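You operate a simulated robot arm through the tools that you are given. There is no shell and no other tool. Be economical: measure what you need, move in short steps, check, and stop when the job is done.

You are at the controls of a simulated robot arm. One attempt, no reset.

JOB
Charge the blue cube light to 100% in well B, switch off and shut it in the blue box.
Fine: dock it and lift it out only while the charger is off; leave the other lights and the dial alone.
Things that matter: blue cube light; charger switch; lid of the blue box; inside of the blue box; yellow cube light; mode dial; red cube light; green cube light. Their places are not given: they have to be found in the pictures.

It is judged by the outcome, as a careful person would: the job done as asked, and still so three seconds after it is handed in. It fails if anything else is knocked over, pushed out of place, dropped, spilled or broken.

ROBOT AND FRAMES
A 6-joint arm with a two-finger parallel gripper, fixed in place. Base frame: the origin is at the foot of the arm, x ahead of it, y to its left, z up; the work surface is at about z = 0.86. Readings come in m, rad, newtons and seconds.
With the tool pointing down near the work surface it reaches from about 0.24 to 0.64 m from the base axis. Its first joint turns from -1.152 to 1.152 rad. Payload 2.7 kg.
The tool frame sits at the grasp point between the pads (the TCP): z along the fingers, y along the line on which they close. The tips reach 0.023 m beyond it. The gripper opens to 0.094 m. The fingers are 0.038 m wide and 0.01 m thick; the gripper's body (0.054 by 0.096 m) begins 0.039 m behind the TCP.
Orientation is that of the tool frame in the base frame, as [roll, pitch, yaw] about the fixed x, y, z axes, in that order (R = Rz(yaw) Ry(pitch) Rx(roll)). With the fingers straight down and closing along the base's y, the tool's x points along the base's -x, its y along +y and its z along -z.

CONTROLS
- The arm moves only by the tool step_arm. Its argument "motion" is a list of rows, each a list of 7 numbers: the shift along the tool's x, y, z in mm, then the turn, a rotation vector about the tool's x, y, z in rad, then the opening, from 0 (shut) to 1 (fully open). In form: [[tx, ty, tz, rx, ry, rz, claw], ...]. A call has 1 to 8 rows; each row is the pose to reach, as a shift and turn from the pose commanded when the call began, along the tool's axes at that moment. A row lasts 0.2 s, in which the tool goes at most 0.05 m and 0.15 rad; a call with a longer step from one row to the next is refused whole, and so is a gripper value outside its range. A pose out of reach is approached as far as the arm can. The call stops where the force on the tool passes 40 N (or 10 N more than at its start, if that is more) or the arm is blocked; 0.2 s more then pass. Each finger travels about 0.045 m/s and halts on what it meets, pressing with about 24 N; the grip force reading is that of the motor and also rises with nothing between the fingers. The clock runs only during rows and for 0.2 s after the last one: add rows that repeat a pose to give the fingers time. It gives the time, the measured TCP pose, the force on the tool (base axes), the opening and the grip force at its end, in the units of the frame above (readings bear some noise).
- Cameras (640 x 400 px; columns grow to the right, rows downward): "scene" is fixed at [0.0732, -0.4347, 1.3922]; the picture's right is [0.78, -0.63, 0.00], its down [-0.43, -0.53, -0.73] and it looks along [0.46, 0.57, -0.68] (base axes); focal length 335 px, centre (320, 200). "wrist" rides on the gripper at [-0.039, 0, -0.044] in the tool frame; the picture's right is [0.00, -1.00, 0.00], its down [0.97, 0.00, -0.24] and it looks along [0.24, 0.00, 0.97] (tool axes); focal length 218 px, centre (320, 200).
- snapshot(camera): a new picture of that camera. No time passes.
- measure_at(camera, pixels): for up to 12 pixels [column, row] of the newest picture of that camera ("zoom" is the newest enlarged one), the place [x, y, z] in the base frame of the surface seen there, good to about 0.003 m. No time passes.
- close_up(camera, box): a new picture of the part [left, top, right, bottom] of that camera's present view, enlarged. No time passes.
- close_job(): hands the job in; it is judged then, once.

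Go step by step. Measure first, check grasps and placings, and put right what went wrong. The budget is 80 turns and 34 pictures, counting those below and the enlarged ones. Unless the task says otherwise, let go and move clear before handing in, and close with one line.

The tools are called after "Emit:" as name(argument=value, ...) on one line, values as JSON. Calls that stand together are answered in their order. step_arm: Moves the arm, as the interface text tells. Its arguments: {"type":"object","properties":{"motion":{"type":"array","items":{"type":"array","items":{"type":"number"}}}},"required":["motion"]} The other tools are called the same way: snapshot (camera) takes a picture; measure_at (camera, pixels) gives the place of the surface under pixels of a picture; close_up (camera, box) takes an enlarged picture of a part of a camera's view; close_job () hands the job in.

At the start:

```text
t: 0.0
tool_pos: [0.3842, -0.2716, 1.1537]
orientation: [3.141, 0.001, 3.141]
wrist_force: [0.0, -0.4, 0.4]
width: 0.094
finger_force: 0.0
```

scene: 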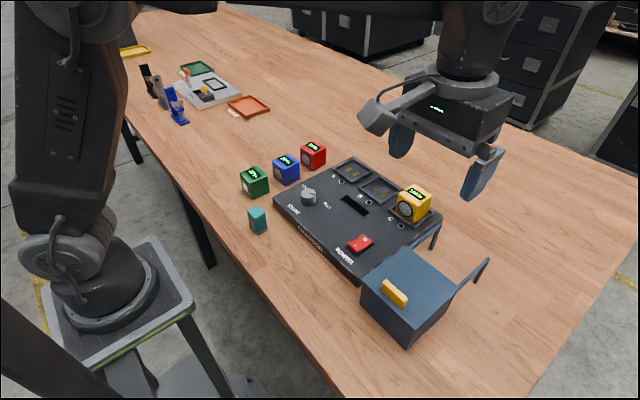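
wrist: 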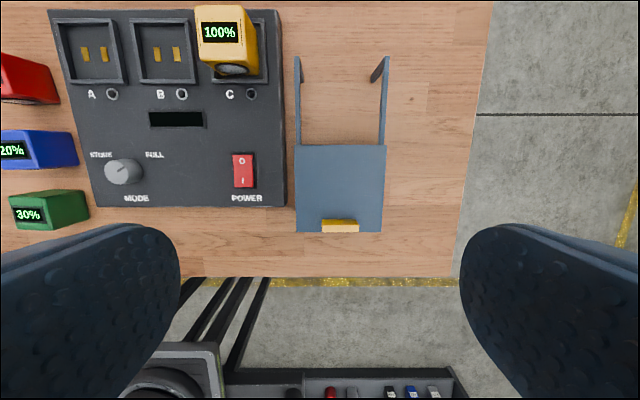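

The pictures show the charger with wells A, B and C (yellow in C), the blue cube around scene (286,168), the power switch and the blue box with its yellow handle. I'll enlarge and measure these.

Emit:
close_up(camera="scene", box=[230, 130, 500, 350])

Emit:
close_up(camera="wrist", box=[0, 0, 420, 260])

Emit:
measure_at(camera="wrist", pixels=[[166, 50], [95, 50], [243, 160], [243, 183], [124, 170], [340, 226], [340, 180], [298, 150], [383, 150], [60, 148], [297, 228], [380, 228]])

Emit:
measure_at(camera="scene", pixels=[[286, 160], [278, 174], [293, 174], [255, 172], [313, 147], [258, 220], [412, 193], [394, 293], [486, 262], [438, 235], [380, 190], [360, 242]])

```text
1.82 times, centred on (365, 240) of scene
```

zoom: 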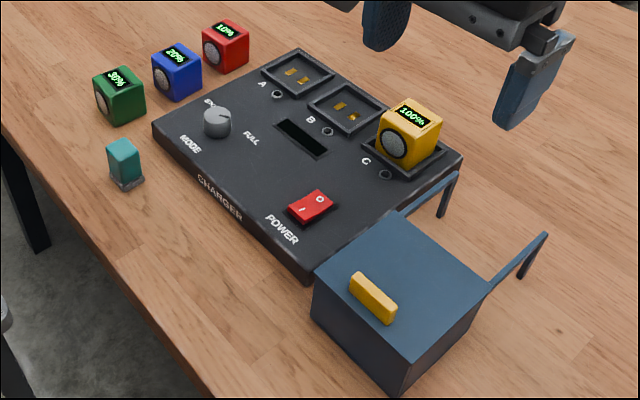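

```text
1.52 times, centred on (210, 130) of wrist
```

zoom: 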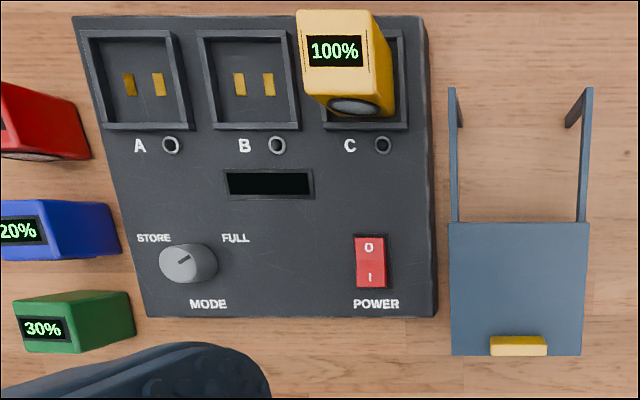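

```text
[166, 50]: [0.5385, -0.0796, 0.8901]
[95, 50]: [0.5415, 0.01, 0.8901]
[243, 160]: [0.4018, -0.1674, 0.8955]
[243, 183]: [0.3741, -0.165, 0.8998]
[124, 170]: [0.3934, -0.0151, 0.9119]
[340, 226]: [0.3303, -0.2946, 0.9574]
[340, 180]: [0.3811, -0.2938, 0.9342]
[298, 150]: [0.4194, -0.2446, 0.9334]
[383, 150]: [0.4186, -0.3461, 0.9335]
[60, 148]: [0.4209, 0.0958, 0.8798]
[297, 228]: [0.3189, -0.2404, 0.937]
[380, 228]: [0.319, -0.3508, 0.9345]
```

```text
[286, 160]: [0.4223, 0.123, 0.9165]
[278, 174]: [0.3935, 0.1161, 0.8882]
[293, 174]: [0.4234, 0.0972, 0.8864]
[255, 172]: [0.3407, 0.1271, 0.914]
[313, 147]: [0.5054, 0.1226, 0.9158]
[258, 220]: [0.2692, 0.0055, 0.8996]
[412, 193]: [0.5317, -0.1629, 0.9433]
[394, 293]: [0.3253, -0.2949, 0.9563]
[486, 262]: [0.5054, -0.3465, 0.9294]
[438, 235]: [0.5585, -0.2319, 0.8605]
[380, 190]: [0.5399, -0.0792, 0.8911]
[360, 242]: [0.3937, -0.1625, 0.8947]
```

The dial points to FULL and the switch's far "O" end is down, so the charger is off. Next I'll check how the box lid works and measure the details of the well, blue cube and handle.

Emit:
close_up(camera="scene", box=[345, 220, 505, 350])

Emit:
measure_at(camera="wrist", pixels=[[134, 50], [198, 50], [166, 20], [166, 81], [131, 83], [200, 83], [298, 65], [376, 75], [204, 20], [238, 15], [243, 150], [243, 188]])

Emit:
measure_at(camera="scene", pixels=[[274, 161], [285, 155], [298, 163], [287, 169], [399, 190], [414, 185], [430, 194], [415, 203], [384, 281], [407, 300], [405, 293], [382, 288]])

```text
3.08 times, centred on (425, 285) of scene
```

zoom: 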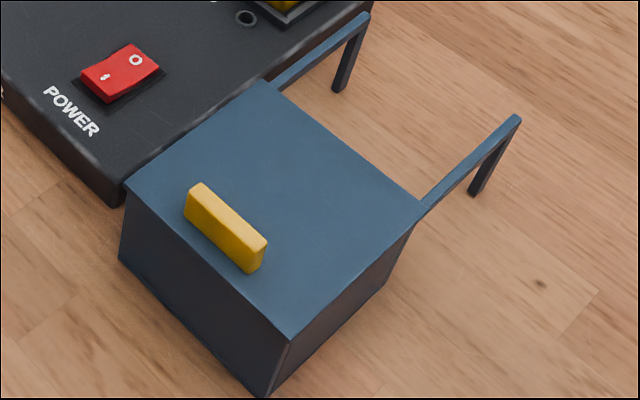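

```text
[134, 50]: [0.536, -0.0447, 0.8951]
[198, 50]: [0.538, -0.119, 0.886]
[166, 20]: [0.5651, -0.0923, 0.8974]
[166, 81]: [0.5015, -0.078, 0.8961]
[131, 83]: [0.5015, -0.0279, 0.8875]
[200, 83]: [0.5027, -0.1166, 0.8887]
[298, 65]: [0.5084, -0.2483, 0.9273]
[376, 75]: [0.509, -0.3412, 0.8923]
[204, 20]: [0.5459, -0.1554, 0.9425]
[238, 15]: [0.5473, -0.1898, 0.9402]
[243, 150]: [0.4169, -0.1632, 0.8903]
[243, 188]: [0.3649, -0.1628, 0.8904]
```

```text
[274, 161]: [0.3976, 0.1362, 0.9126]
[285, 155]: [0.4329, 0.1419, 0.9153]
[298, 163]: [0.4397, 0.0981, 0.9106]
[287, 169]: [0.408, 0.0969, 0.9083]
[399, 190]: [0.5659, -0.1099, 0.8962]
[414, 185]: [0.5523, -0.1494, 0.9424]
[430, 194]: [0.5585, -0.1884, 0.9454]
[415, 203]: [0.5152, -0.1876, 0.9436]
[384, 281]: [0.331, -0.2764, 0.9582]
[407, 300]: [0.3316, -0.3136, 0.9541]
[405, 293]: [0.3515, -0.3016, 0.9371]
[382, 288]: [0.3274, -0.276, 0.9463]
```

The lid sits on rails running toward +x, so it should slide back. I'll close the fingers and come down in front of the handle at (0.330, -0.295) to push it.

Emit:
step_arm(motion=[[35, -8, 25, 0, 0, 0, 0.5], [70, -16, 55, 0, 0, 0, 0], [104, -23, 90, 0, 0, 0, 0], [104, -23, 130, 0, 0, 0, 0], [104, -23, 165, 0, 0, 0, 0], [104, -23, 187, 0, 0, 0, 0], [104, -23, 187, 0, 0, 0, 0]])

Emit:
snapshot(camera="wrist")

```text
t: 1.6
tool_pos: [0.2817, -0.2934, 0.9686]
orientation: [-3.141, 0.002, 3.141]
wrist_force: [-0.2, -0.4, 0.1]
width: 0.0002
finger_force: 23.8
```

```text
28 pictures are left
```

wrist: 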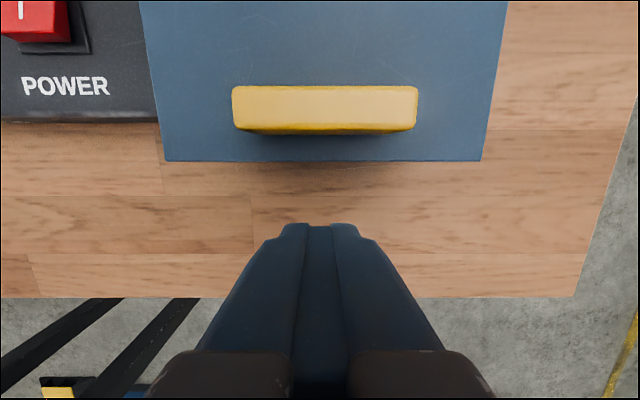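

The fingers are centred on the handle (320,108). I'll push gently in +x.

Emit:
step_arm(motion=[[-15, -1, 3, 0, 0, 0, 0], [-27, -1, 3, 0, 0, 0, 0], [-39, -1, 3, 0, 0, 0, 0], [-51, -1, 3, 0, 0, 0, 0], [-63, -1, 3, 0, 0, 0, 0], [-75, -1, 3, 0, 0, 0, 0]])

Emit:
snapshot(camera="scene")

```text
t: 3.0
tool_pos: [0.3554, -0.2928, 0.9641]
orientation: [3.14, 0.001, 3.141]
wrist_force: [-0.5, 0.3, -1.0]
width: 0.0
finger_force: 24.2
```

```text
27 pictures are left
```

scene: 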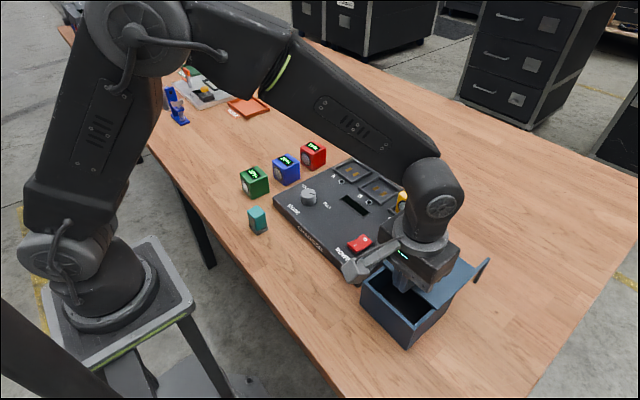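

The lid slides freely and the box is half open. I'll continue to about x = 0.405.

Emit:
step_arm(motion=[[-12, 0, 0, 0, 0, 0, 0], [-24, 0, 0, 0, 0, 0, 0], [-34, 0, 0, 0, 0, 0, 0], [-42, 0, 0, 0, 0, 0, 0], [-48, 0, 0, 0, 0, 0, 0]])

```text
t: 4.2
tool_pos: [0.4028, -0.2953, 0.965]
orientation: [-3.142, 0.001, 3.14]
wrist_force: [-5.5, -0.1, 2.2]
width: 0.0001
finger_force: 24.0
```

Force is rising slightly, which suggests the end of travel. I'll back off, lift and look.

Emit:
step_arm(motion=[[15, 0, 0, 0, 0, 0, 0], [20, 0, -45, 0, 0, 0, 0], [20, 0, -90, 0, 0, 0, 0], [20, 0, -135, 0, 0, 0, 0], [20, 45, -150, 0, 0, 0, 0.5], [20, 90, -150, 0, 0, 0, 1], [20, 135, -150, 0, 0, 0, 1], [20, 180, -150, 0, 0, 0, 1]])

Emit:
close_up(camera="scene", box=[345, 180, 545, 350])

Emit:
step_arm(motion=[[-10, 45, 0, 0, 0, 0, 1], [-20, 90, 0, 0, 0, 0, 1], [-30, 135, 0, 0, 0, 0, 1], [-30, 180, 0, 0, 0, 0, 1], [-30, 225, 0, 0, 0, 0, 1], [-30, 235, 0, 0, 0, 0, 1], [-30, 235, 0, 0, 0, 0, 1]])

Emit:
snapshot(camera="wrist")

```text
t: 6.0
tool_pos: [0.3832, -0.1179, 1.1148]
orientation: [-3.141, 0.003, 3.14]
wrist_force: [0.1, 0.3, 0.9]
width: 0.0856
finger_force: 0.1
```

```text
2.35 times, centred on (445, 265) of scene
```

zoom: 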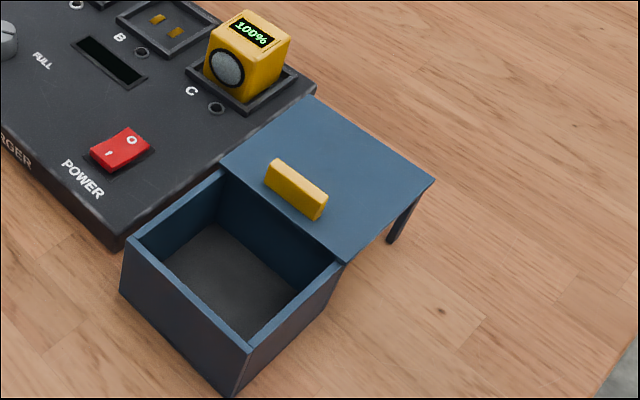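

```text
t: 7.6
tool_pos: [0.415, 0.1193, 1.112]
orientation: [-3.141, 0.001, -3.141]
wrist_force: [-0.1, -0.4, 0.4]
width: 0.0941
finger_force: 0.1
```

```text
25 pictures are left
```

wrist: 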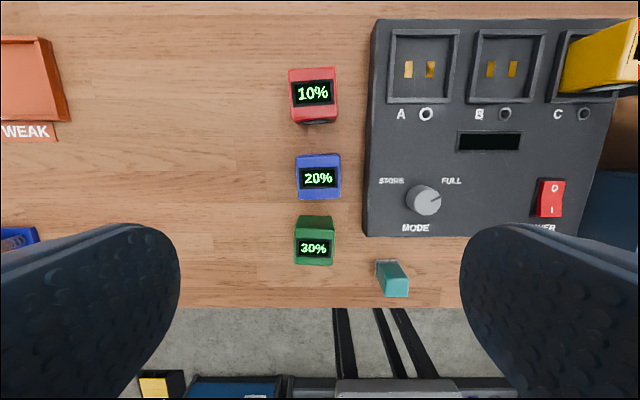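

The lid is fully open. I'll enlarge the view to get the blue cube's pose and the exact location of well B.

Emit:
close_up(camera="wrist", box=[270, 140, 370, 210])

Emit:
measure_at(camera="wrist", pixels=[[298, 157], [339, 155], [297, 186], [340, 190], [479, 36], [537, 36], [477, 99], [539, 99], [490, 69], [512, 69], [297, 198], [339, 199]])

```text
5.71 times, centred on (320, 175) of wrist
```

zoom: 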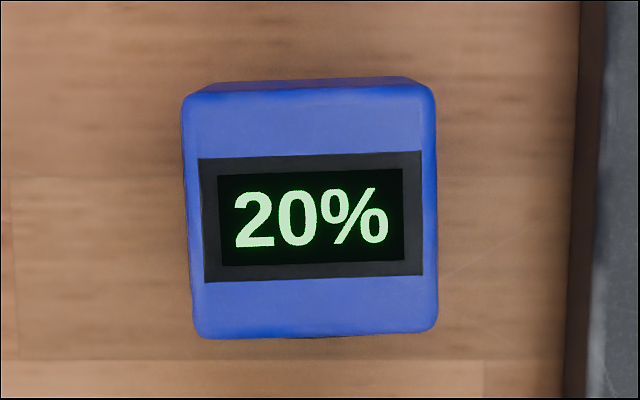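

```text
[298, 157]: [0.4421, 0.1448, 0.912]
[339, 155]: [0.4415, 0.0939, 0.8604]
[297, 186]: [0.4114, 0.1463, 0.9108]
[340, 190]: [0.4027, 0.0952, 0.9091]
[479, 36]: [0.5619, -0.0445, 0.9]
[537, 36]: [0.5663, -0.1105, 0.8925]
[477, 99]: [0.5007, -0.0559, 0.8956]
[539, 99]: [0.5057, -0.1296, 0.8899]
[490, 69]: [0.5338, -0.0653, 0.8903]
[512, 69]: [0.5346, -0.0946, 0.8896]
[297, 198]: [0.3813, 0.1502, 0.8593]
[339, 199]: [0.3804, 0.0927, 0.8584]
```

The blue cube is centred near (0.420, 0.121) with its top at 0.911, and well B near (0.534, -0.080). I'll descend with the claw partly open so the fingers miss the charger's edge.

Emit:
step_arm(motion=[[-5, 2, 40, 0, 0, 0, 0.78], [-5, 2, 85, 0, 0, 0, 0.78], [-5, 2, 130, 0, 0, 0, 0.78], [-5, 2, 165, 0, 0, 0, 0.78], [-5, 2, 180, 0, 0, 0, 0.78]])

Emit:
snapshot(camera="wrist")

```text
t: 8.8
tool_pos: [0.4198, 0.1214, 0.9342]
orientation: [3.141, 0.002, 3.14]
wrist_force: [-0.5, -0.1, 0.4]
width: 0.0732
finger_force: 0.0
```

```text
23 pictures are left
```

wrist: 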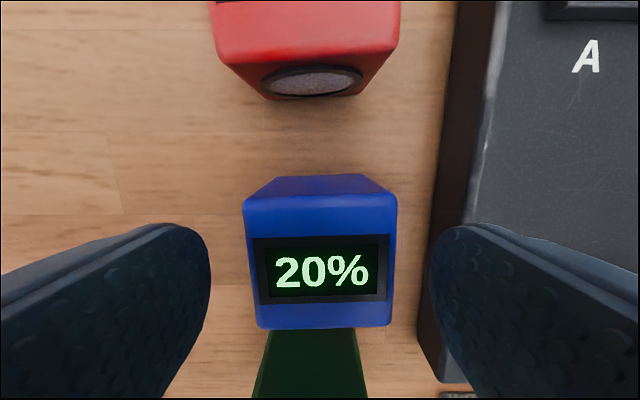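

The cube is centred between the fingers. I'll check the clearance from the right finger to the charger edge before going lower.

Emit:
measure_at(camera="wrist", pixels=[[488, 100], [475, 190], [445, 190], [440, 235], [435, 255], [430, 330], [396, 260], [247, 260], [210, 270], [320, 210], [320, 318]])

```text
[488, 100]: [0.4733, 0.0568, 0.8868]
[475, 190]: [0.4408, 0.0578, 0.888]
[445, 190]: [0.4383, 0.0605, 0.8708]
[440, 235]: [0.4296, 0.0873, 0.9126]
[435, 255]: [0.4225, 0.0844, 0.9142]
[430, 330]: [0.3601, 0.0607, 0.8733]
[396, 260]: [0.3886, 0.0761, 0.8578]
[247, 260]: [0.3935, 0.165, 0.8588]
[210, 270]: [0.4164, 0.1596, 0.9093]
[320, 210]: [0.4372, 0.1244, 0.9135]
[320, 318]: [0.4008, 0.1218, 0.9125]
```

The charger edge is at y = 0.061, so there is enough clearance. I'll descend to TCP z ≈ 0.898 and grip.

Emit:
step_arm(motion=[[0, 0, 20, 0, 0, 0, 0.78], [0, 0, 36, 0, 0, 0, 0.78], [0, 0, 36, 0, 0, 0, 0.5], [0, 0, 36, 0, 0, 0, 0.4], [0, 0, 36, 0, 0, 0, 0.4], [0, 0, 36, 0, 0, 0, 0.4]])

```text
t: 10.2
tool_pos: [0.4201, 0.1227, 0.8985]
orientation: [-3.141, 0.002, -3.141]
wrist_force: [0.3, -1.8, -0.1]
width: 0.0498
finger_force: 24.0
```

Gripped at 0.0498 m. I'll lift and carry it above well B.

Emit:
step_arm(motion=[[0, 0, -40, 0, 0, 0, 0.35], [0, 0, -80, 0, 0, 0, 0.35], [0, 0, -120, 0, 0, 0, 0.35], [-25, -40, -120, 0, 0, 0, 0.35], [-50, -80, -120, 0, 0, 0, 0.35], [-75, -120, -120, 0, 0, 0, 0.35], [-100, -160, -120, 0, 0, 0, 0.35], [-114, -203, -120, 0, 0, 0, 0.35]])

Emit:
snapshot(camera="wrist")

Emit:
snapshot(camera="scene")

```text
t: 12.0
tool_pos: [0.533, -0.0802, 1.0175]
orientation: [-3.141, 0.0, 3.141]
wrist_force: [-0.1, -0.8, -3.3]
width: 0.0499
finger_force: 24.2
```

```text
22 pictures are left
```

wrist: 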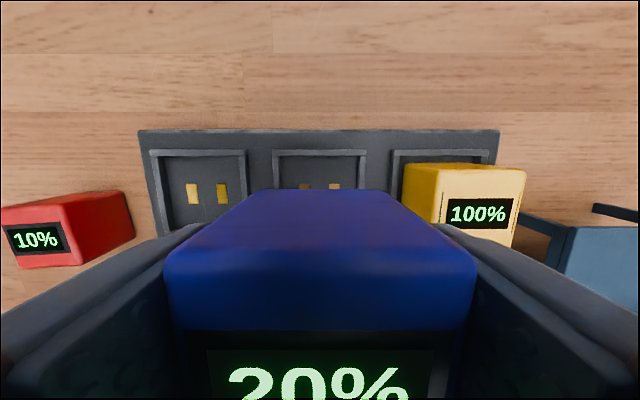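

```text
21 pictures are left
```

scene: 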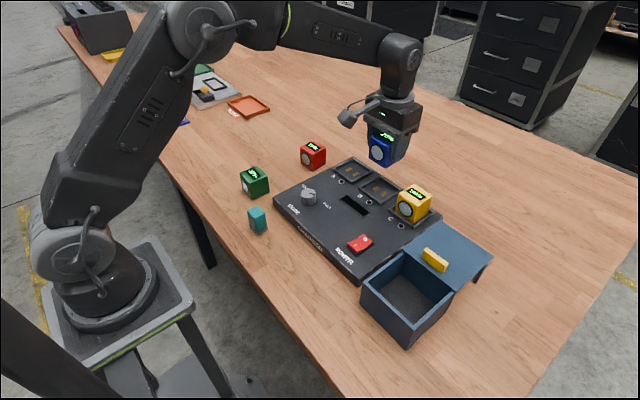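

The cube is held and clear. I'll zoom on well B to measure its inner edges precisely.

Emit:
close_up(camera="scene", box=[330, 150, 440, 225])

Emit:
measure_at(camera="wrist", pixels=[[277, 170], [284, 180], [320, 153], [320, 165], [355, 180], [362, 170], [304, 187], [335, 187], [152, 170], [241, 170], [398, 160], [193, 195]])

```text
5.33 times, centred on (385, 188) of scene
```

zoom: 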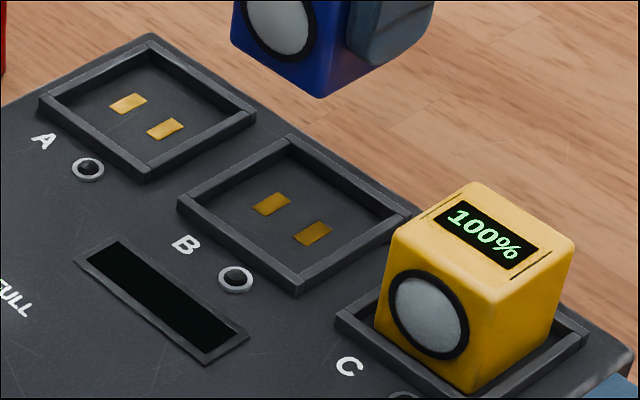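

```text
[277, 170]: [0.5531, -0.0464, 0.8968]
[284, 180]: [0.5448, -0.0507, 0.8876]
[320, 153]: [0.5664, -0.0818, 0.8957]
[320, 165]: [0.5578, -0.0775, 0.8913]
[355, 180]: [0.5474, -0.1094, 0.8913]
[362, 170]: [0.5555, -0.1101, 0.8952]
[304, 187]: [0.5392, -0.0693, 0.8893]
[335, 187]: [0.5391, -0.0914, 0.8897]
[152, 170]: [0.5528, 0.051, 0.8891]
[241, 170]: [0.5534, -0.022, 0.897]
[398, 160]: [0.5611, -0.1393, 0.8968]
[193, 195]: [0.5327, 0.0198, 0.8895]
```

Now I'll measure well B's rims in the zoom.

Emit:
measure_at(camera="zoom", pixels=[[240, 243], [348, 175], [235, 170], [355, 250], [272, 204], [313, 233], [255, 237], [340, 185], [240, 182], [430, 200], [560, 250], [480, 290]])

```text
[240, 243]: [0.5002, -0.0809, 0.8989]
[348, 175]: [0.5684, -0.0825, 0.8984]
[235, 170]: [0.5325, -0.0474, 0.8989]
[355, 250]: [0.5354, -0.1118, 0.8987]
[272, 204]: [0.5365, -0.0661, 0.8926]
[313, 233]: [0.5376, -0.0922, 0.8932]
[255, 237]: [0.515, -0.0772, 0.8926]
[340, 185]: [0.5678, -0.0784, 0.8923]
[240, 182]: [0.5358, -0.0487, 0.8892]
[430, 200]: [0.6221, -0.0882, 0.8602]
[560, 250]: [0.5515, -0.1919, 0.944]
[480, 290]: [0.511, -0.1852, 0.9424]
```

The centre of well B is (0.534, -0.080), floor 0.890 and rim 0.899. I'll lower the cube in (charger still off).

Emit:
step_arm(motion=[[-1, 0, 35, 0, 0, 0, 0.35], [-1, 0, 60, 0, 0, 0, 0.35], [-1, 0, 75, 0, 0, 0, 0.35], [-1, 0, 83, 0, 0, 0, 0.35], [-1, 0, 87, 0, 0, 0, 0.35], [-1, 0, 87, 0, 0, 0, 0.35]])

Emit:
close_up(camera="scene", box=[330, 130, 450, 225])

```text
t: 13.4
tool_pos: [0.5345, -0.0809, 0.9317]
orientation: [-3.141, 0.0, 3.141]
wrist_force: [0.8, -0.1, -3.1]
width: 0.05
finger_force: 23.6
```

```text
4.21 times, centred on (390, 178) of scene
```

zoom: 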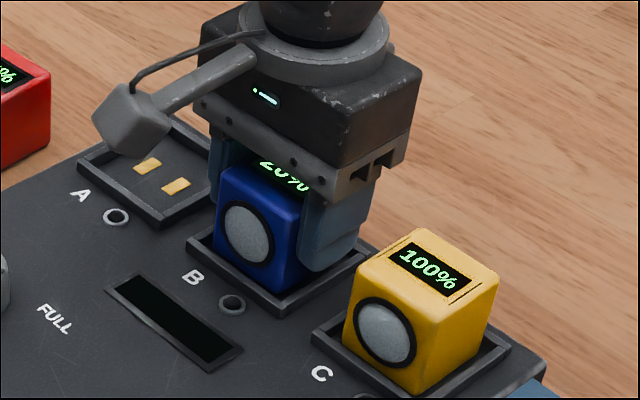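

The cube is inside the rim, just above the floor. I'll lower it a couple of millimetres more and let go.

Emit:
step_arm(motion=[[0, 0, 1.5, 0, 0, 0, 0.35], [0, 0, 2.5, 0, 0, 0, 0.35], [0, 0, 2.5, 0, 0, 0, 0.35]])

```text
t: 14.2
tool_pos: [0.5344, -0.08, 0.9284]
orientation: [-3.141, -0.001, 3.141]
wrist_force: [0.4, -1.0, -2.4]
width: 0.0502
finger_force: 24.2
```

It is practically touching the floor, so I'll go one more millimetre, open slightly and rise.

Emit:
step_arm(motion=[[0, 0, 1.2, 0, 0, 0, 0.35], [0, 0, 1.2, 0, 0, 0, 0.6], [0, 0, 1.2, 0, 0, 0, 0.68], [0, 0, 1.2, 0, 0, 0, 0.68], [0, 0, -40, 0, 0, 0, 0.68], [0, 0, -85, 0, 0, 0, 0.68], [0, 0, -110, 0, 0, 0, 0.68]])

Emit:
close_up(camera="scene", box=[330, 150, 450, 255])

```text
t: 15.8
tool_pos: [0.5317, -0.0825, 1.0431]
orientation: [3.14, 0.002, 3.137]
wrist_force: [-0.2, 0.8, -0.6]
width: 0.0637
finger_force: 0.0
```

```text
3.81 times, centred on (390, 202) of scene
```

zoom: 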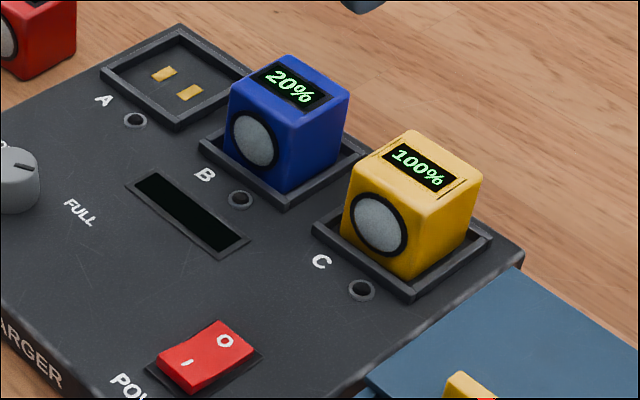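

The blue cube is seated in B and still reads 20%. Next I'll locate the ends of the switch in the zoom.

Emit:
measure_at(camera="zoom", pixels=[[172, 361], [185, 362], [205, 355], [225, 341], [240, 340], [203, 335], [180, 350], [222, 325], [160, 352], [195, 385], [250, 345], [232, 330]])

Emit:
step_arm(motion=[[40, -20, 0, 0, 0, 0, 0], [85, -40, 0, 0, 0, 0, 0], [130, -65, 0, 0, 0, 0, 0], [166, -82, 0, 0, 0, 0, 0], [166, -82, 30, 0, 0, 0, 0], [166, -82, 60, 0, 0, 0, 0], [166, -82, 80, 0, 0, 0, 0], [166, -82, 80, 0, 0, 0, 0]])

Emit:
snapshot(camera="wrist")

```text
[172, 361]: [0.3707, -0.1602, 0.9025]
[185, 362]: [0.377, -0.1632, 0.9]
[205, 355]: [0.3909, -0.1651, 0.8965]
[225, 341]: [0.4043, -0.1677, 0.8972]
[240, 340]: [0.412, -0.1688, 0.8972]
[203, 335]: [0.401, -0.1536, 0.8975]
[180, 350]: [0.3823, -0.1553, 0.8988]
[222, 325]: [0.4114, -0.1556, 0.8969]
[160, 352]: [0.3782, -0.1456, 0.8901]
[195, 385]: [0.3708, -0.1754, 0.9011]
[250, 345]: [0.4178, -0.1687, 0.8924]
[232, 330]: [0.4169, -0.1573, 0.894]
```

```text
refused: row 3 steps farther than a row can; nothing moved
```

```text
17 pictures are left
```

wrist: 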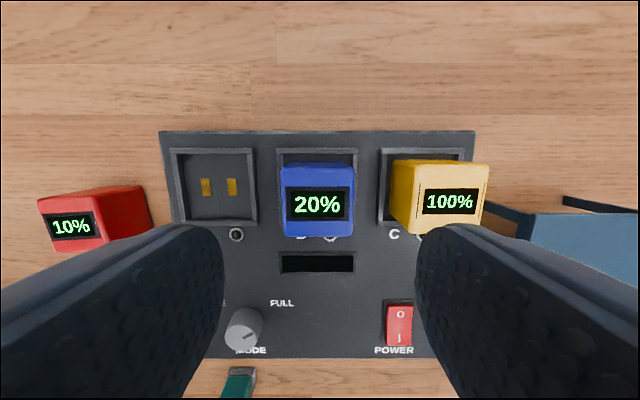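

The refused move changed nothing. The switch spans x 0.369–0.417 at y = -0.163, so I'll go above its near "I" end with the fingers shut, in smaller steps.

Emit:
step_arm(motion=[[38, -20, 0, 0, 0, 0, 0], [76, -40, 0, 0, 0, 0, 0], [114, -60, 0, 0, 0, 0, 0], [150, -78, 0, 0, 0, 0, 0], [169, -83, 20, 0, 0, 0, 0], [169, -83, 55, 0, 0, 0, 0], [169, -83, 85, 0, 0, 0, 0], [169, -83, 85, 0, 0, 0, 0]])

Emit:
snapshot(camera="wrist")

```text
t: 17.6
tool_pos: [0.3656, -0.1618, 0.9512]
orientation: [-3.141, 0.003, -3.141]
wrist_force: [0.0, 0.6, -0.2]
width: 0.0001
finger_force: 24.4
```

```text
16 pictures are left
```

wrist: 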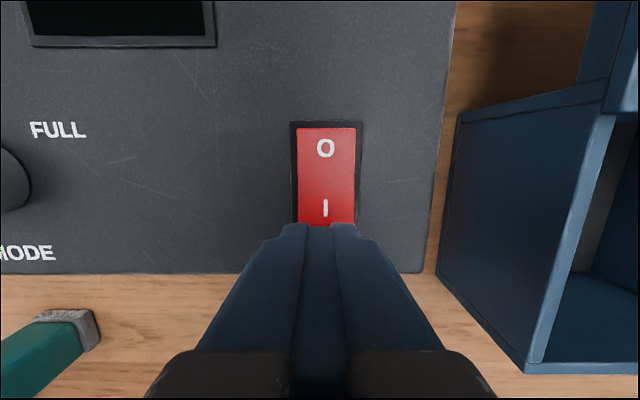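

The fingers are lined up with the "I" end at (325,215). I'll press down in small steps.

Emit:
step_arm(motion=[[0, 0, 15, 0, 0, 0, 0], [0, 0, 24, 0, 0, 0, 0], [0, 0, 28, 0, 0, 0, 0], [0, 0, 31, 0, 0, 0, 0], [0, 0, 33, 0, 0, 0, 0], [0, 0, 33, 0, 0, 0, 0]])

Emit:
close_up(camera="scene", box=[290, 150, 450, 270])

```text
t: 19.0
tool_pos: [0.365, -0.1628, 0.9218]
orientation: [-3.14, 0.003, 3.141]
wrist_force: [-11.3, 11.7, 34.8]
width: 0.0
finger_force: 24.4
```

```text
3.33 times, centred on (370, 210) of scene
```

zoom: 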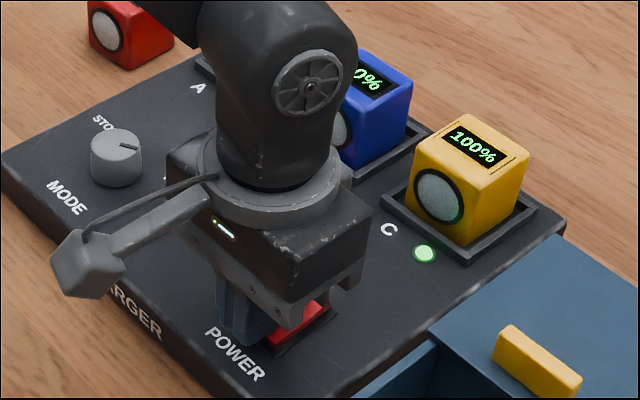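

C's lamp is lit green, so the charger is on. I'll lift off and watch the charge.

Emit:
step_arm(motion=[[0, 0, -15, 0, 0, 0, 0], [0, 0, -50, 0, 0, 0, 0], [10, 0, -90, 0, 0, 0, 0], [20, 0, -90, 0, 0, 0, 0]])

Emit:
snapshot(camera="wrist")

```text
t: 20.0
tool_pos: [0.3426, -0.1639, 1.0112]
orientation: [3.141, 0.0, 3.14]
wrist_force: [-0.3, -1.4, -0.8]
width: 0.0
finger_force: 23.9
```

```text
14 pictures are left
```

wrist: 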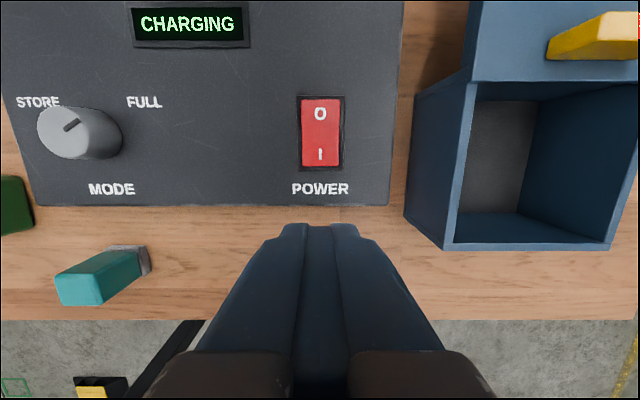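

The display says CHARGING. I'll wait while moving above the "O" end, then read the blue light's display.

Emit:
step_arm(motion=[[-38, 0, -20, 0, 0, 0, 0], [-74, 0, -40, 0, 0, 0, 0], [-74, 0, -40, 0, 0, 0, 0], [-74, 0, -40, 0, 0, 0, 0], [-74, 0, -40, 0, 0, 0, 0]])

Emit:
snapshot(camera="wrist")

```text
t: 21.2
tool_pos: [0.42, -0.1649, 1.0509]
orientation: [-3.141, 0.0, -3.141]
wrist_force: [-1.4, 0.5, 0.7]
width: 0.0002
finger_force: 23.8
```

```text
13 pictures are left
```

wrist: 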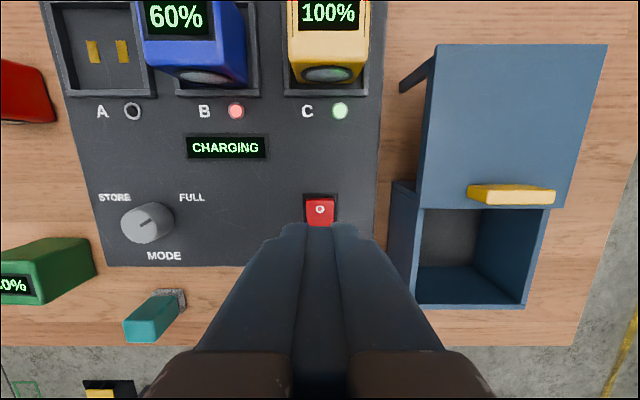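

60% and rising quickly. I'll wait about 1.8 s more here.

Emit:
step_arm(motion=[[0, 0, 0, 0, 0, 0, 0], [0, 0, 0, 0, 0, 0, 0], [0, 0, 0, 0, 0, 0, 0], [0, 0, 0, 0, 0, 0, 0], [0, 0, 0, 0, 0, 0, 0], [0, 0, 0, 0, 0, 0, 0], [0, 0, 0, 0, 0, 0, 0], [0, 0, 0, 0, 0, 0, 0]])

Emit:
snapshot(camera="wrist")

```text
t: 23.0
tool_pos: [0.4206, -0.1647, 1.0489]
orientation: [3.141, 0.002, -3.141]
wrist_force: [-0.1, -0.1, 0.2]
width: 0.0
finger_force: 24.4
```

```text
12 pictures are left
```

wrist: 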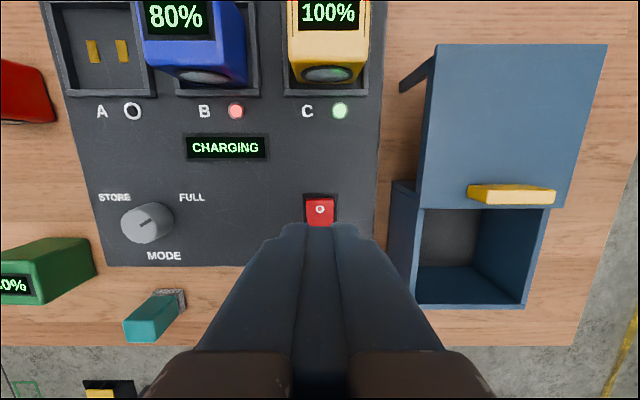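

80% now, so another 1.8 s of waiting.

Emit:
step_arm(motion=[[0, 0, 0, 0, 0, 0, 0], [0, 0, 0, 0, 0, 0, 0], [0, 0, 0, 0, 0, 0, 0], [0, 0, 0, 0, 0, 0, 0], [0, 0, 0, 0, 0, 0, 0], [0, 0, 0, 0, 0, 0, 0], [0, 0, 0, 0, 0, 0, 0], [0, 0, 0, 0, 0, 0, 0]])

Emit:
snapshot(camera="wrist")

```text
t: 24.8
tool_pos: [0.4198, -0.1644, 1.05]
orientation: [-3.141, 0.003, 3.142]
wrist_force: [0.5, -0.1, -0.3]
width: 0.0001
finger_force: 23.5
```

```text
11 pictures are left
```

wrist: 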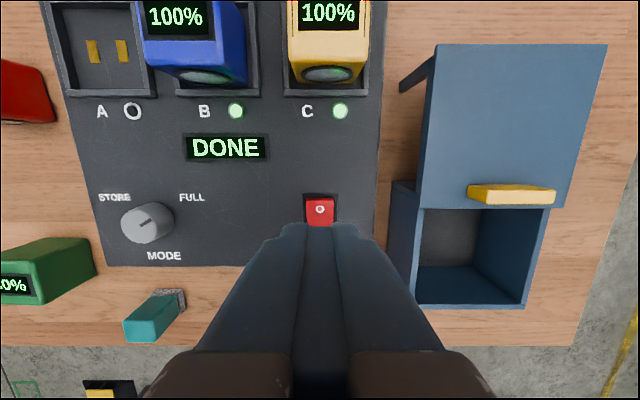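

100% and DONE. Now I'll press the "O" end to switch off.

Emit:
step_arm(motion=[[0, 1, 45, 0, 0, 0, 0], [0, 1, 85, 0, 0, 0, 0], [0, 1, 112, 0, 0, 0, 0], [0, 1, 120, 0, 0, 0, 0], [0, 1, 125, 0, 0, 0, 0], [0, 1, 128, 0, 0, 0, 0], [0, 1, 131, 0, 0, 0, 0], [0, 1, 131, 0, 0, 0, 0]])

Emit:
step_arm(motion=[[0, 0, -15, 0, 0, 0, 0], [0, 0, -60, 0, 0, 0, 0], [0, 0, -105, 0, 0, 0, 0], [0, 0, -130, 0, 0, 0, 0], [0, 0, -130, 0, 0, 0, 0]])

Emit:
snapshot(camera="wrist")

```text
t: 26.6
tool_pos: [0.4183, -0.1646, 0.921]
orientation: [-3.141, 0.005, 3.142]
wrist_force: [-1.4, 6.3, 16.3]
width: 0.0
finger_force: 24.0
```

```text
t: 27.8
tool_pos: [0.4195, -0.1627, 1.0506]
orientation: [-3.141, 0.003, 3.142]
wrist_force: [0.5, 0.6, 0.3]
width: 0.0
finger_force: 24.2
```

```text
10 pictures are left
```

wrist: 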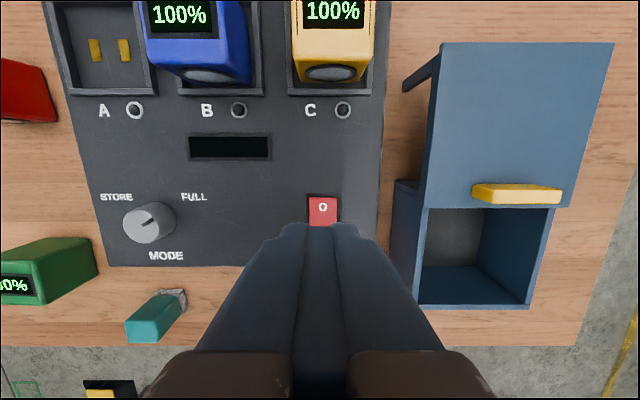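

The charger is off and blue reads 100%. I'll go back over blue with the claw part open.

Emit:
step_arm(motion=[[-38, 28, 0, 0, 0, 0, 0.4], [-76, 56, 0, 0, 0, 0, 0.68], [-115, 83, 0, 0, 0, 0, 0.68], [-115, 83, 0, 0, 0, 0, 0.68], [-115, 83, 25, 0, 0, 0, 0.68], [-115, 83, 50, 0, 0, 0, 0.68], [-115, 83, 70, 0, 0, 0, 0.68], [-115, 83, 70, 0, 0, 0, 0.68]])

Emit:
snapshot(camera="wrist")

```text
t: 29.6
tool_pos: [0.5352, -0.0794, 0.9789]
orientation: [3.14, 0.001, 3.141]
wrist_force: [0.6, -0.4, -0.3]
width: 0.0639
finger_force: 0.2
```

```text
9 pictures are left
```

wrist: 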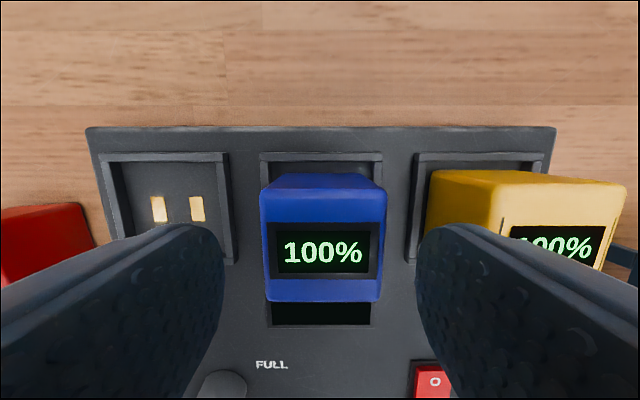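

The cube is centred with clearance to yellow. I'll descend, grip and lift straight up.

Emit:
step_arm(motion=[[0, 0, 25, 0, 0, 0, 0.68], [0, 0, 45, 0, 0, 0, 0.68], [0, 0, 51, 0, 0, 0, 0.68], [0, 0, 51, 0, 0, 0, 0.5], [0, 0, 51, 0, 0, 0, 0.35], [0, 0, 51, 0, 0, 0, 0.35], [0, 0, 51, 0, 0, 0, 0.35]])

Emit:
step_arm(motion=[[0, 0, -15, 0, 0, 0, 0.35], [0, 0, -40, 0, 0, 0, 0.35], [0, 0, -80, 0, 0, 0, 0.35], [0, 0, -110, 0, 0, 0, 0.35], [0, 0, -110, 0, 0, 0, 0.35]])

```text
t: 31.2
tool_pos: [0.5354, -0.0799, 0.9294]
orientation: [-3.141, 0.001, 3.14]
wrist_force: [0.3, -0.3, -0.8]
width: 0.0498
finger_force: 23.8
```

```text
t: 32.4
tool_pos: [0.5329, -0.0802, 1.038]
orientation: [-3.141, -0.001, 3.141]
wrist_force: [-0.5, 0.2, -2.3]
width: 0.0499
finger_force: 23.4
```

Lifted with a firm hold. I'll carry it above the open box.

Emit:
step_arm(motion=[[29, -36, -10, 0, 0, 0, 0.35], [58, -72, -10, 0, 0, 0, 0.35], [87, -108, -10, 0, 0, 0, 0.35], [116, -144, -10, 0, 0, 0, 0.35], [145, -180, -10, 0, 0, 0, 0.35], [173, -215, -10, 0, 0, 0, 0.35], [173, -215, -10, 0, 0, 0, 0.35]])

Emit:
snapshot(camera="scene")

Emit:
snapshot(camera="wrist")

```text
t: 34.0
tool_pos: [0.3619, -0.2937, 1.0513]
orientation: [-3.141, -0.001, 3.141]
wrist_force: [-0.5, 0.6, -3.2]
width: 0.0502
finger_force: 24.2
```

```text
8 pictures are left
```

scene: 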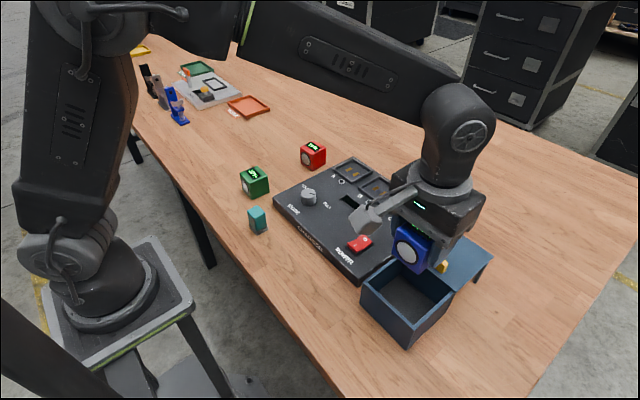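

```text
7 pictures are left
```

wrist: 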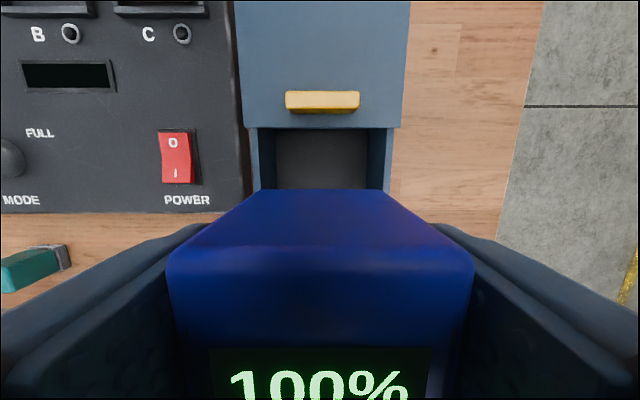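

The cube is above the box opening. I'll measure the inner walls, floor, lid edge and handle.

Emit:
measure_at(camera="wrist", pixels=[[253, 160], [261, 160], [388, 160], [380, 160], [320, 170], [300, 126], [320, 110], [285, 150], [360, 150], [320, 95]])

Emit:
measure_at(camera="scene", pixels=[[385, 317], [388, 313], [365, 285], [400, 300], [410, 342], [430, 318], [370, 290], [405, 338], [440, 300]])

```text
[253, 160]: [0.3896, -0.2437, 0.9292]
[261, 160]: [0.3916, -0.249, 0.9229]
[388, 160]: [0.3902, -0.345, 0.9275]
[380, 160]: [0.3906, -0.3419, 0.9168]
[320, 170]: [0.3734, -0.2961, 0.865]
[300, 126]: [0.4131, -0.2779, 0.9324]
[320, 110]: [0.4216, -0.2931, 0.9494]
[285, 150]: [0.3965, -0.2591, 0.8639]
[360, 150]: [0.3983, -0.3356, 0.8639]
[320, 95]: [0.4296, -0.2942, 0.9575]
```

```text
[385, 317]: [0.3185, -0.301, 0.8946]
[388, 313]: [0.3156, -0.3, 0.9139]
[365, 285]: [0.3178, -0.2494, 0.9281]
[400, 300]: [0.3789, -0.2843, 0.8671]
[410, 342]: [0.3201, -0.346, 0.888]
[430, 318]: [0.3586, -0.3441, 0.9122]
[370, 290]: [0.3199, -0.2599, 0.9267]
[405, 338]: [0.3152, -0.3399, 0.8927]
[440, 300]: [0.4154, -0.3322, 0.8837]
```

The interior spans x 0.324–0.413 and y -0.247 to -0.343, with the floor at 0.864. I'll lower at (0.357, -0.295), stopping just above the floor.

Emit:
step_arm(motion=[[5, -1, 40, 0, 0, 0, 0.35], [5, -1, 75, 0, 0, 0, 0.35], [5, -1, 105, 0, 0, 0, 0.35], [5, -1, 125, 0, 0, 0, 0.35], [5, -1, 137, 0, 0, 0, 0.35], [5, -1, 143, 0, 0, 0, 0.35], [5, -1, 143, 0, 0, 0, 0.35]])

Emit:
close_up(camera="scene", box=[340, 200, 500, 350])

```text
t: 35.6
tool_pos: [0.3548, -0.2936, 0.9073]
orientation: [3.141, 0.001, -3.14]
wrist_force: [-0.1, -0.4, -2.1]
width: 0.0499
finger_force: 23.4
```

```text
2.67 times, centred on (420, 275) of scene
```

zoom: 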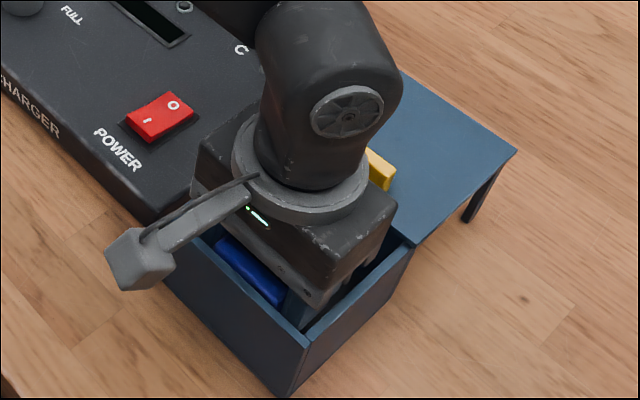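

Inside without contact. I'll lower the last few millimetres until it touches, then release a little and rise.

Emit:
step_arm(motion=[[0, 0, 2, 0, 0, 0, 0.35], [0, 0, 4, 0, 0, 0, 0.35], [0, 0, 4, 0, 0, 0, 0.35]])

Emit:
step_arm(motion=[[0, 0, 0, 0, 0, 0, 0.55], [0, 0, 0, 0, 0, 0, 0.66], [0, 0, 0, 0, 0, 0, 0.66], [0, 0, -20, 0, 0, 0, 0.66], [0, 0, -60, 0, 0, 0, 0.66], [0, 0, -105, 0, 0, 0, 0.66], [0, 0, -130, 0, 0, 0, 0.3], [0, 0, -130, 0, 0, 0, 0]])

Emit:
snapshot(camera="wrist")

```text
t: 36.4
tool_pos: [0.3555, -0.2961, 0.9041]
orientation: [-3.14, 0.001, 3.141]
wrist_force: [-4.4, 5.2, 18.5]
width: 0.0499
finger_force: 23.3
```

```text
t: 38.2
tool_pos: [0.3532, -0.296, 1.0346]
orientation: [3.141, 0.0, 3.141]
wrist_force: [-0.1, 0.0, 0.9]
width: 0.0102
finger_force: 0.1
```

```text
5 pictures are left
```

wrist: 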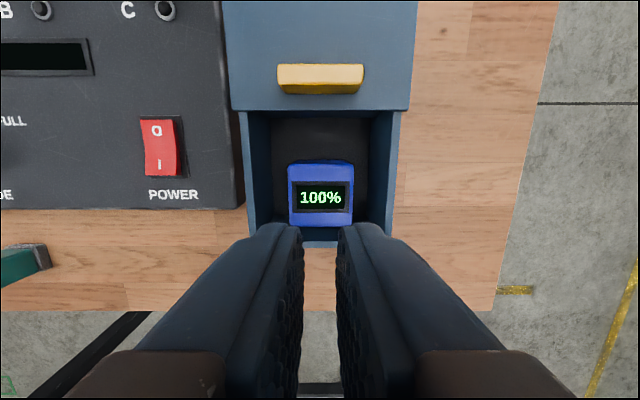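

The cube sits in the box at 100%. Next I'll go to the far side of the handle with shut fingers.

Emit:
step_arm(motion=[[-45, 1, 0, 0, 0, 0, 0], [-90, 1, 0, 0, 0, 0, 0], [-120, 1, 0, 0, 0, 0, 0], [-120, 1, 35, 0, 0, 0, 0], [-120, 1, 60, 0, 0, 0, 0], [-120, 1, 70, 0, 0, 0, 0], [-120, 1, 70, 0, 0, 0, 0]])

```text
t: 39.8
tool_pos: [0.474, -0.2968, 0.9611]
orientation: [-3.141, 0.003, -3.14]
wrist_force: [0.3, -0.2, -0.2]
width: 0.0002
finger_force: 24.5
```

No contact with the lid. I'll drag the handle back toward -x.

Emit:
step_arm(motion=[[14, 1, -2, 0, 0, 0, 0], [28, 1, -2, 0, 0, 0, 0], [40, 1, -2, 0, 0, 0, 0], [52, 1, -2, 0, 0, 0, 0], [64, 1, -2, 0, 0, 0, 0], [76, 1, -2, 0, 0, 0, 0], [88, 1, -2, 0, 0, 0, 0], [98, 1, -2, 0, 0, 0, 0]])

Emit:
step_arm(motion=[[6, 0, 0, 0, 0, 0, 0], [11, 0, 0, 0, 0, 0, 0], [15, 0, 0, 0, 0, 0, 0], [18, 0, 0, 0, 0, 0, 0], [21, 0, 0, 0, 0, 0, 0], [21, 0, 0, 0, 0, 0, 0]])

```text
t: 41.6
tool_pos: [0.3782, -0.2945, 0.964]
orientation: [3.141, 0.002, 3.139]
wrist_force: [0.5, -0.1, 0.3]
width: 0.0004
finger_force: 24.4
```

```text
t: 43.0
tool_pos: [0.3578, -0.2946, 0.9631]
orientation: [3.141, 0.001, -3.141]
wrist_force: [-0.8, 0.5, 0.8]
width: 0.0
finger_force: 24.2
```

No stop has been felt yet, so I'll nudge a few more millimetres while watching the force.

Emit:
step_arm(motion=[[2, 0, 0, 0, 0, 0, 0], [4, 0, 0, 0, 0, 0, 0], [4, 0, 0, 0, 0, 0, 0]])

Emit:
close_up(camera="scene", box=[345, 220, 505, 350])

```text
t: 43.8
tool_pos: [0.3538, -0.2938, 0.9641]
orientation: [3.141, 0.002, 3.141]
wrist_force: [0.1, 0.3, 0.4]
width: 0.0002
finger_force: 24.3
```

```text
3.08 times, centred on (425, 285) of scene
```

zoom: 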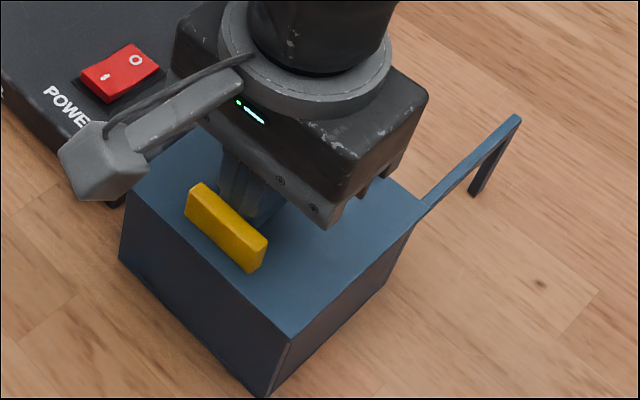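

The lid matches its original shut position (the handle is in the same pixels). I'll back off, lift clear and take a final look.

Emit:
step_arm(motion=[[-6, 0, 0, 0, 0, 0, 0], [-8, 0, -40, 0, 0, 0, 0], [-8, 0, -85, 0, 0, 0, 0], [-8, 0, -130, 0, 0, 0, 0], [-8, 0, -170, 0, 0, 0, 0], [-8, 0, -170, 0, 0, 0, 0]])

Emit:
snapshot(camera="wrist")

Emit:
close_up(camera="scene", box=[230, 130, 500, 350])

```text
t: 45.2
tool_pos: [0.359, -0.2968, 1.1356]
orientation: [3.141, 0.0, -3.14]
wrist_force: [0.7, 0.7, 0.1]
width: 0.0
finger_force: 24.1
```

```text
3 pictures are left
```

wrist: 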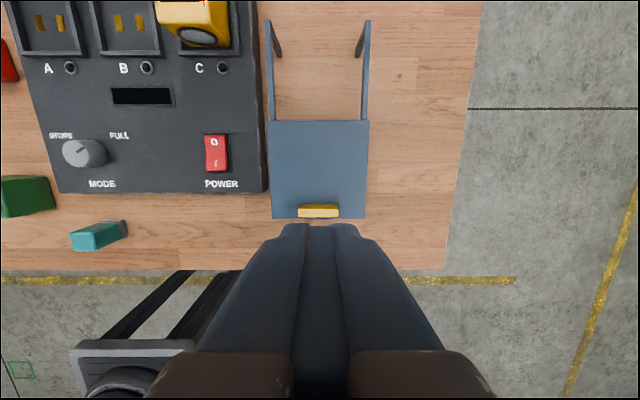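

```text
1.82 times, centred on (365, 240) of scene
```

zoom: 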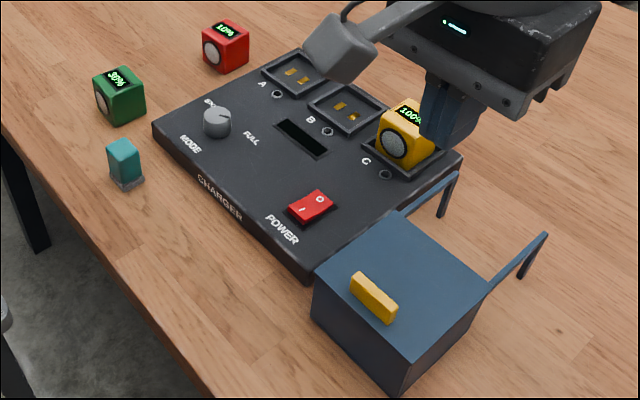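

The lid is shut, the charger is off, and everything else is where it was at the start. I'm handing the job in.

Emit:
close_job()

```text
The job is handed in.
```

The blue cube light was charged to 100% in well B and is now shut in the blue box; the charger is off, and the dial and other lights were left alone.
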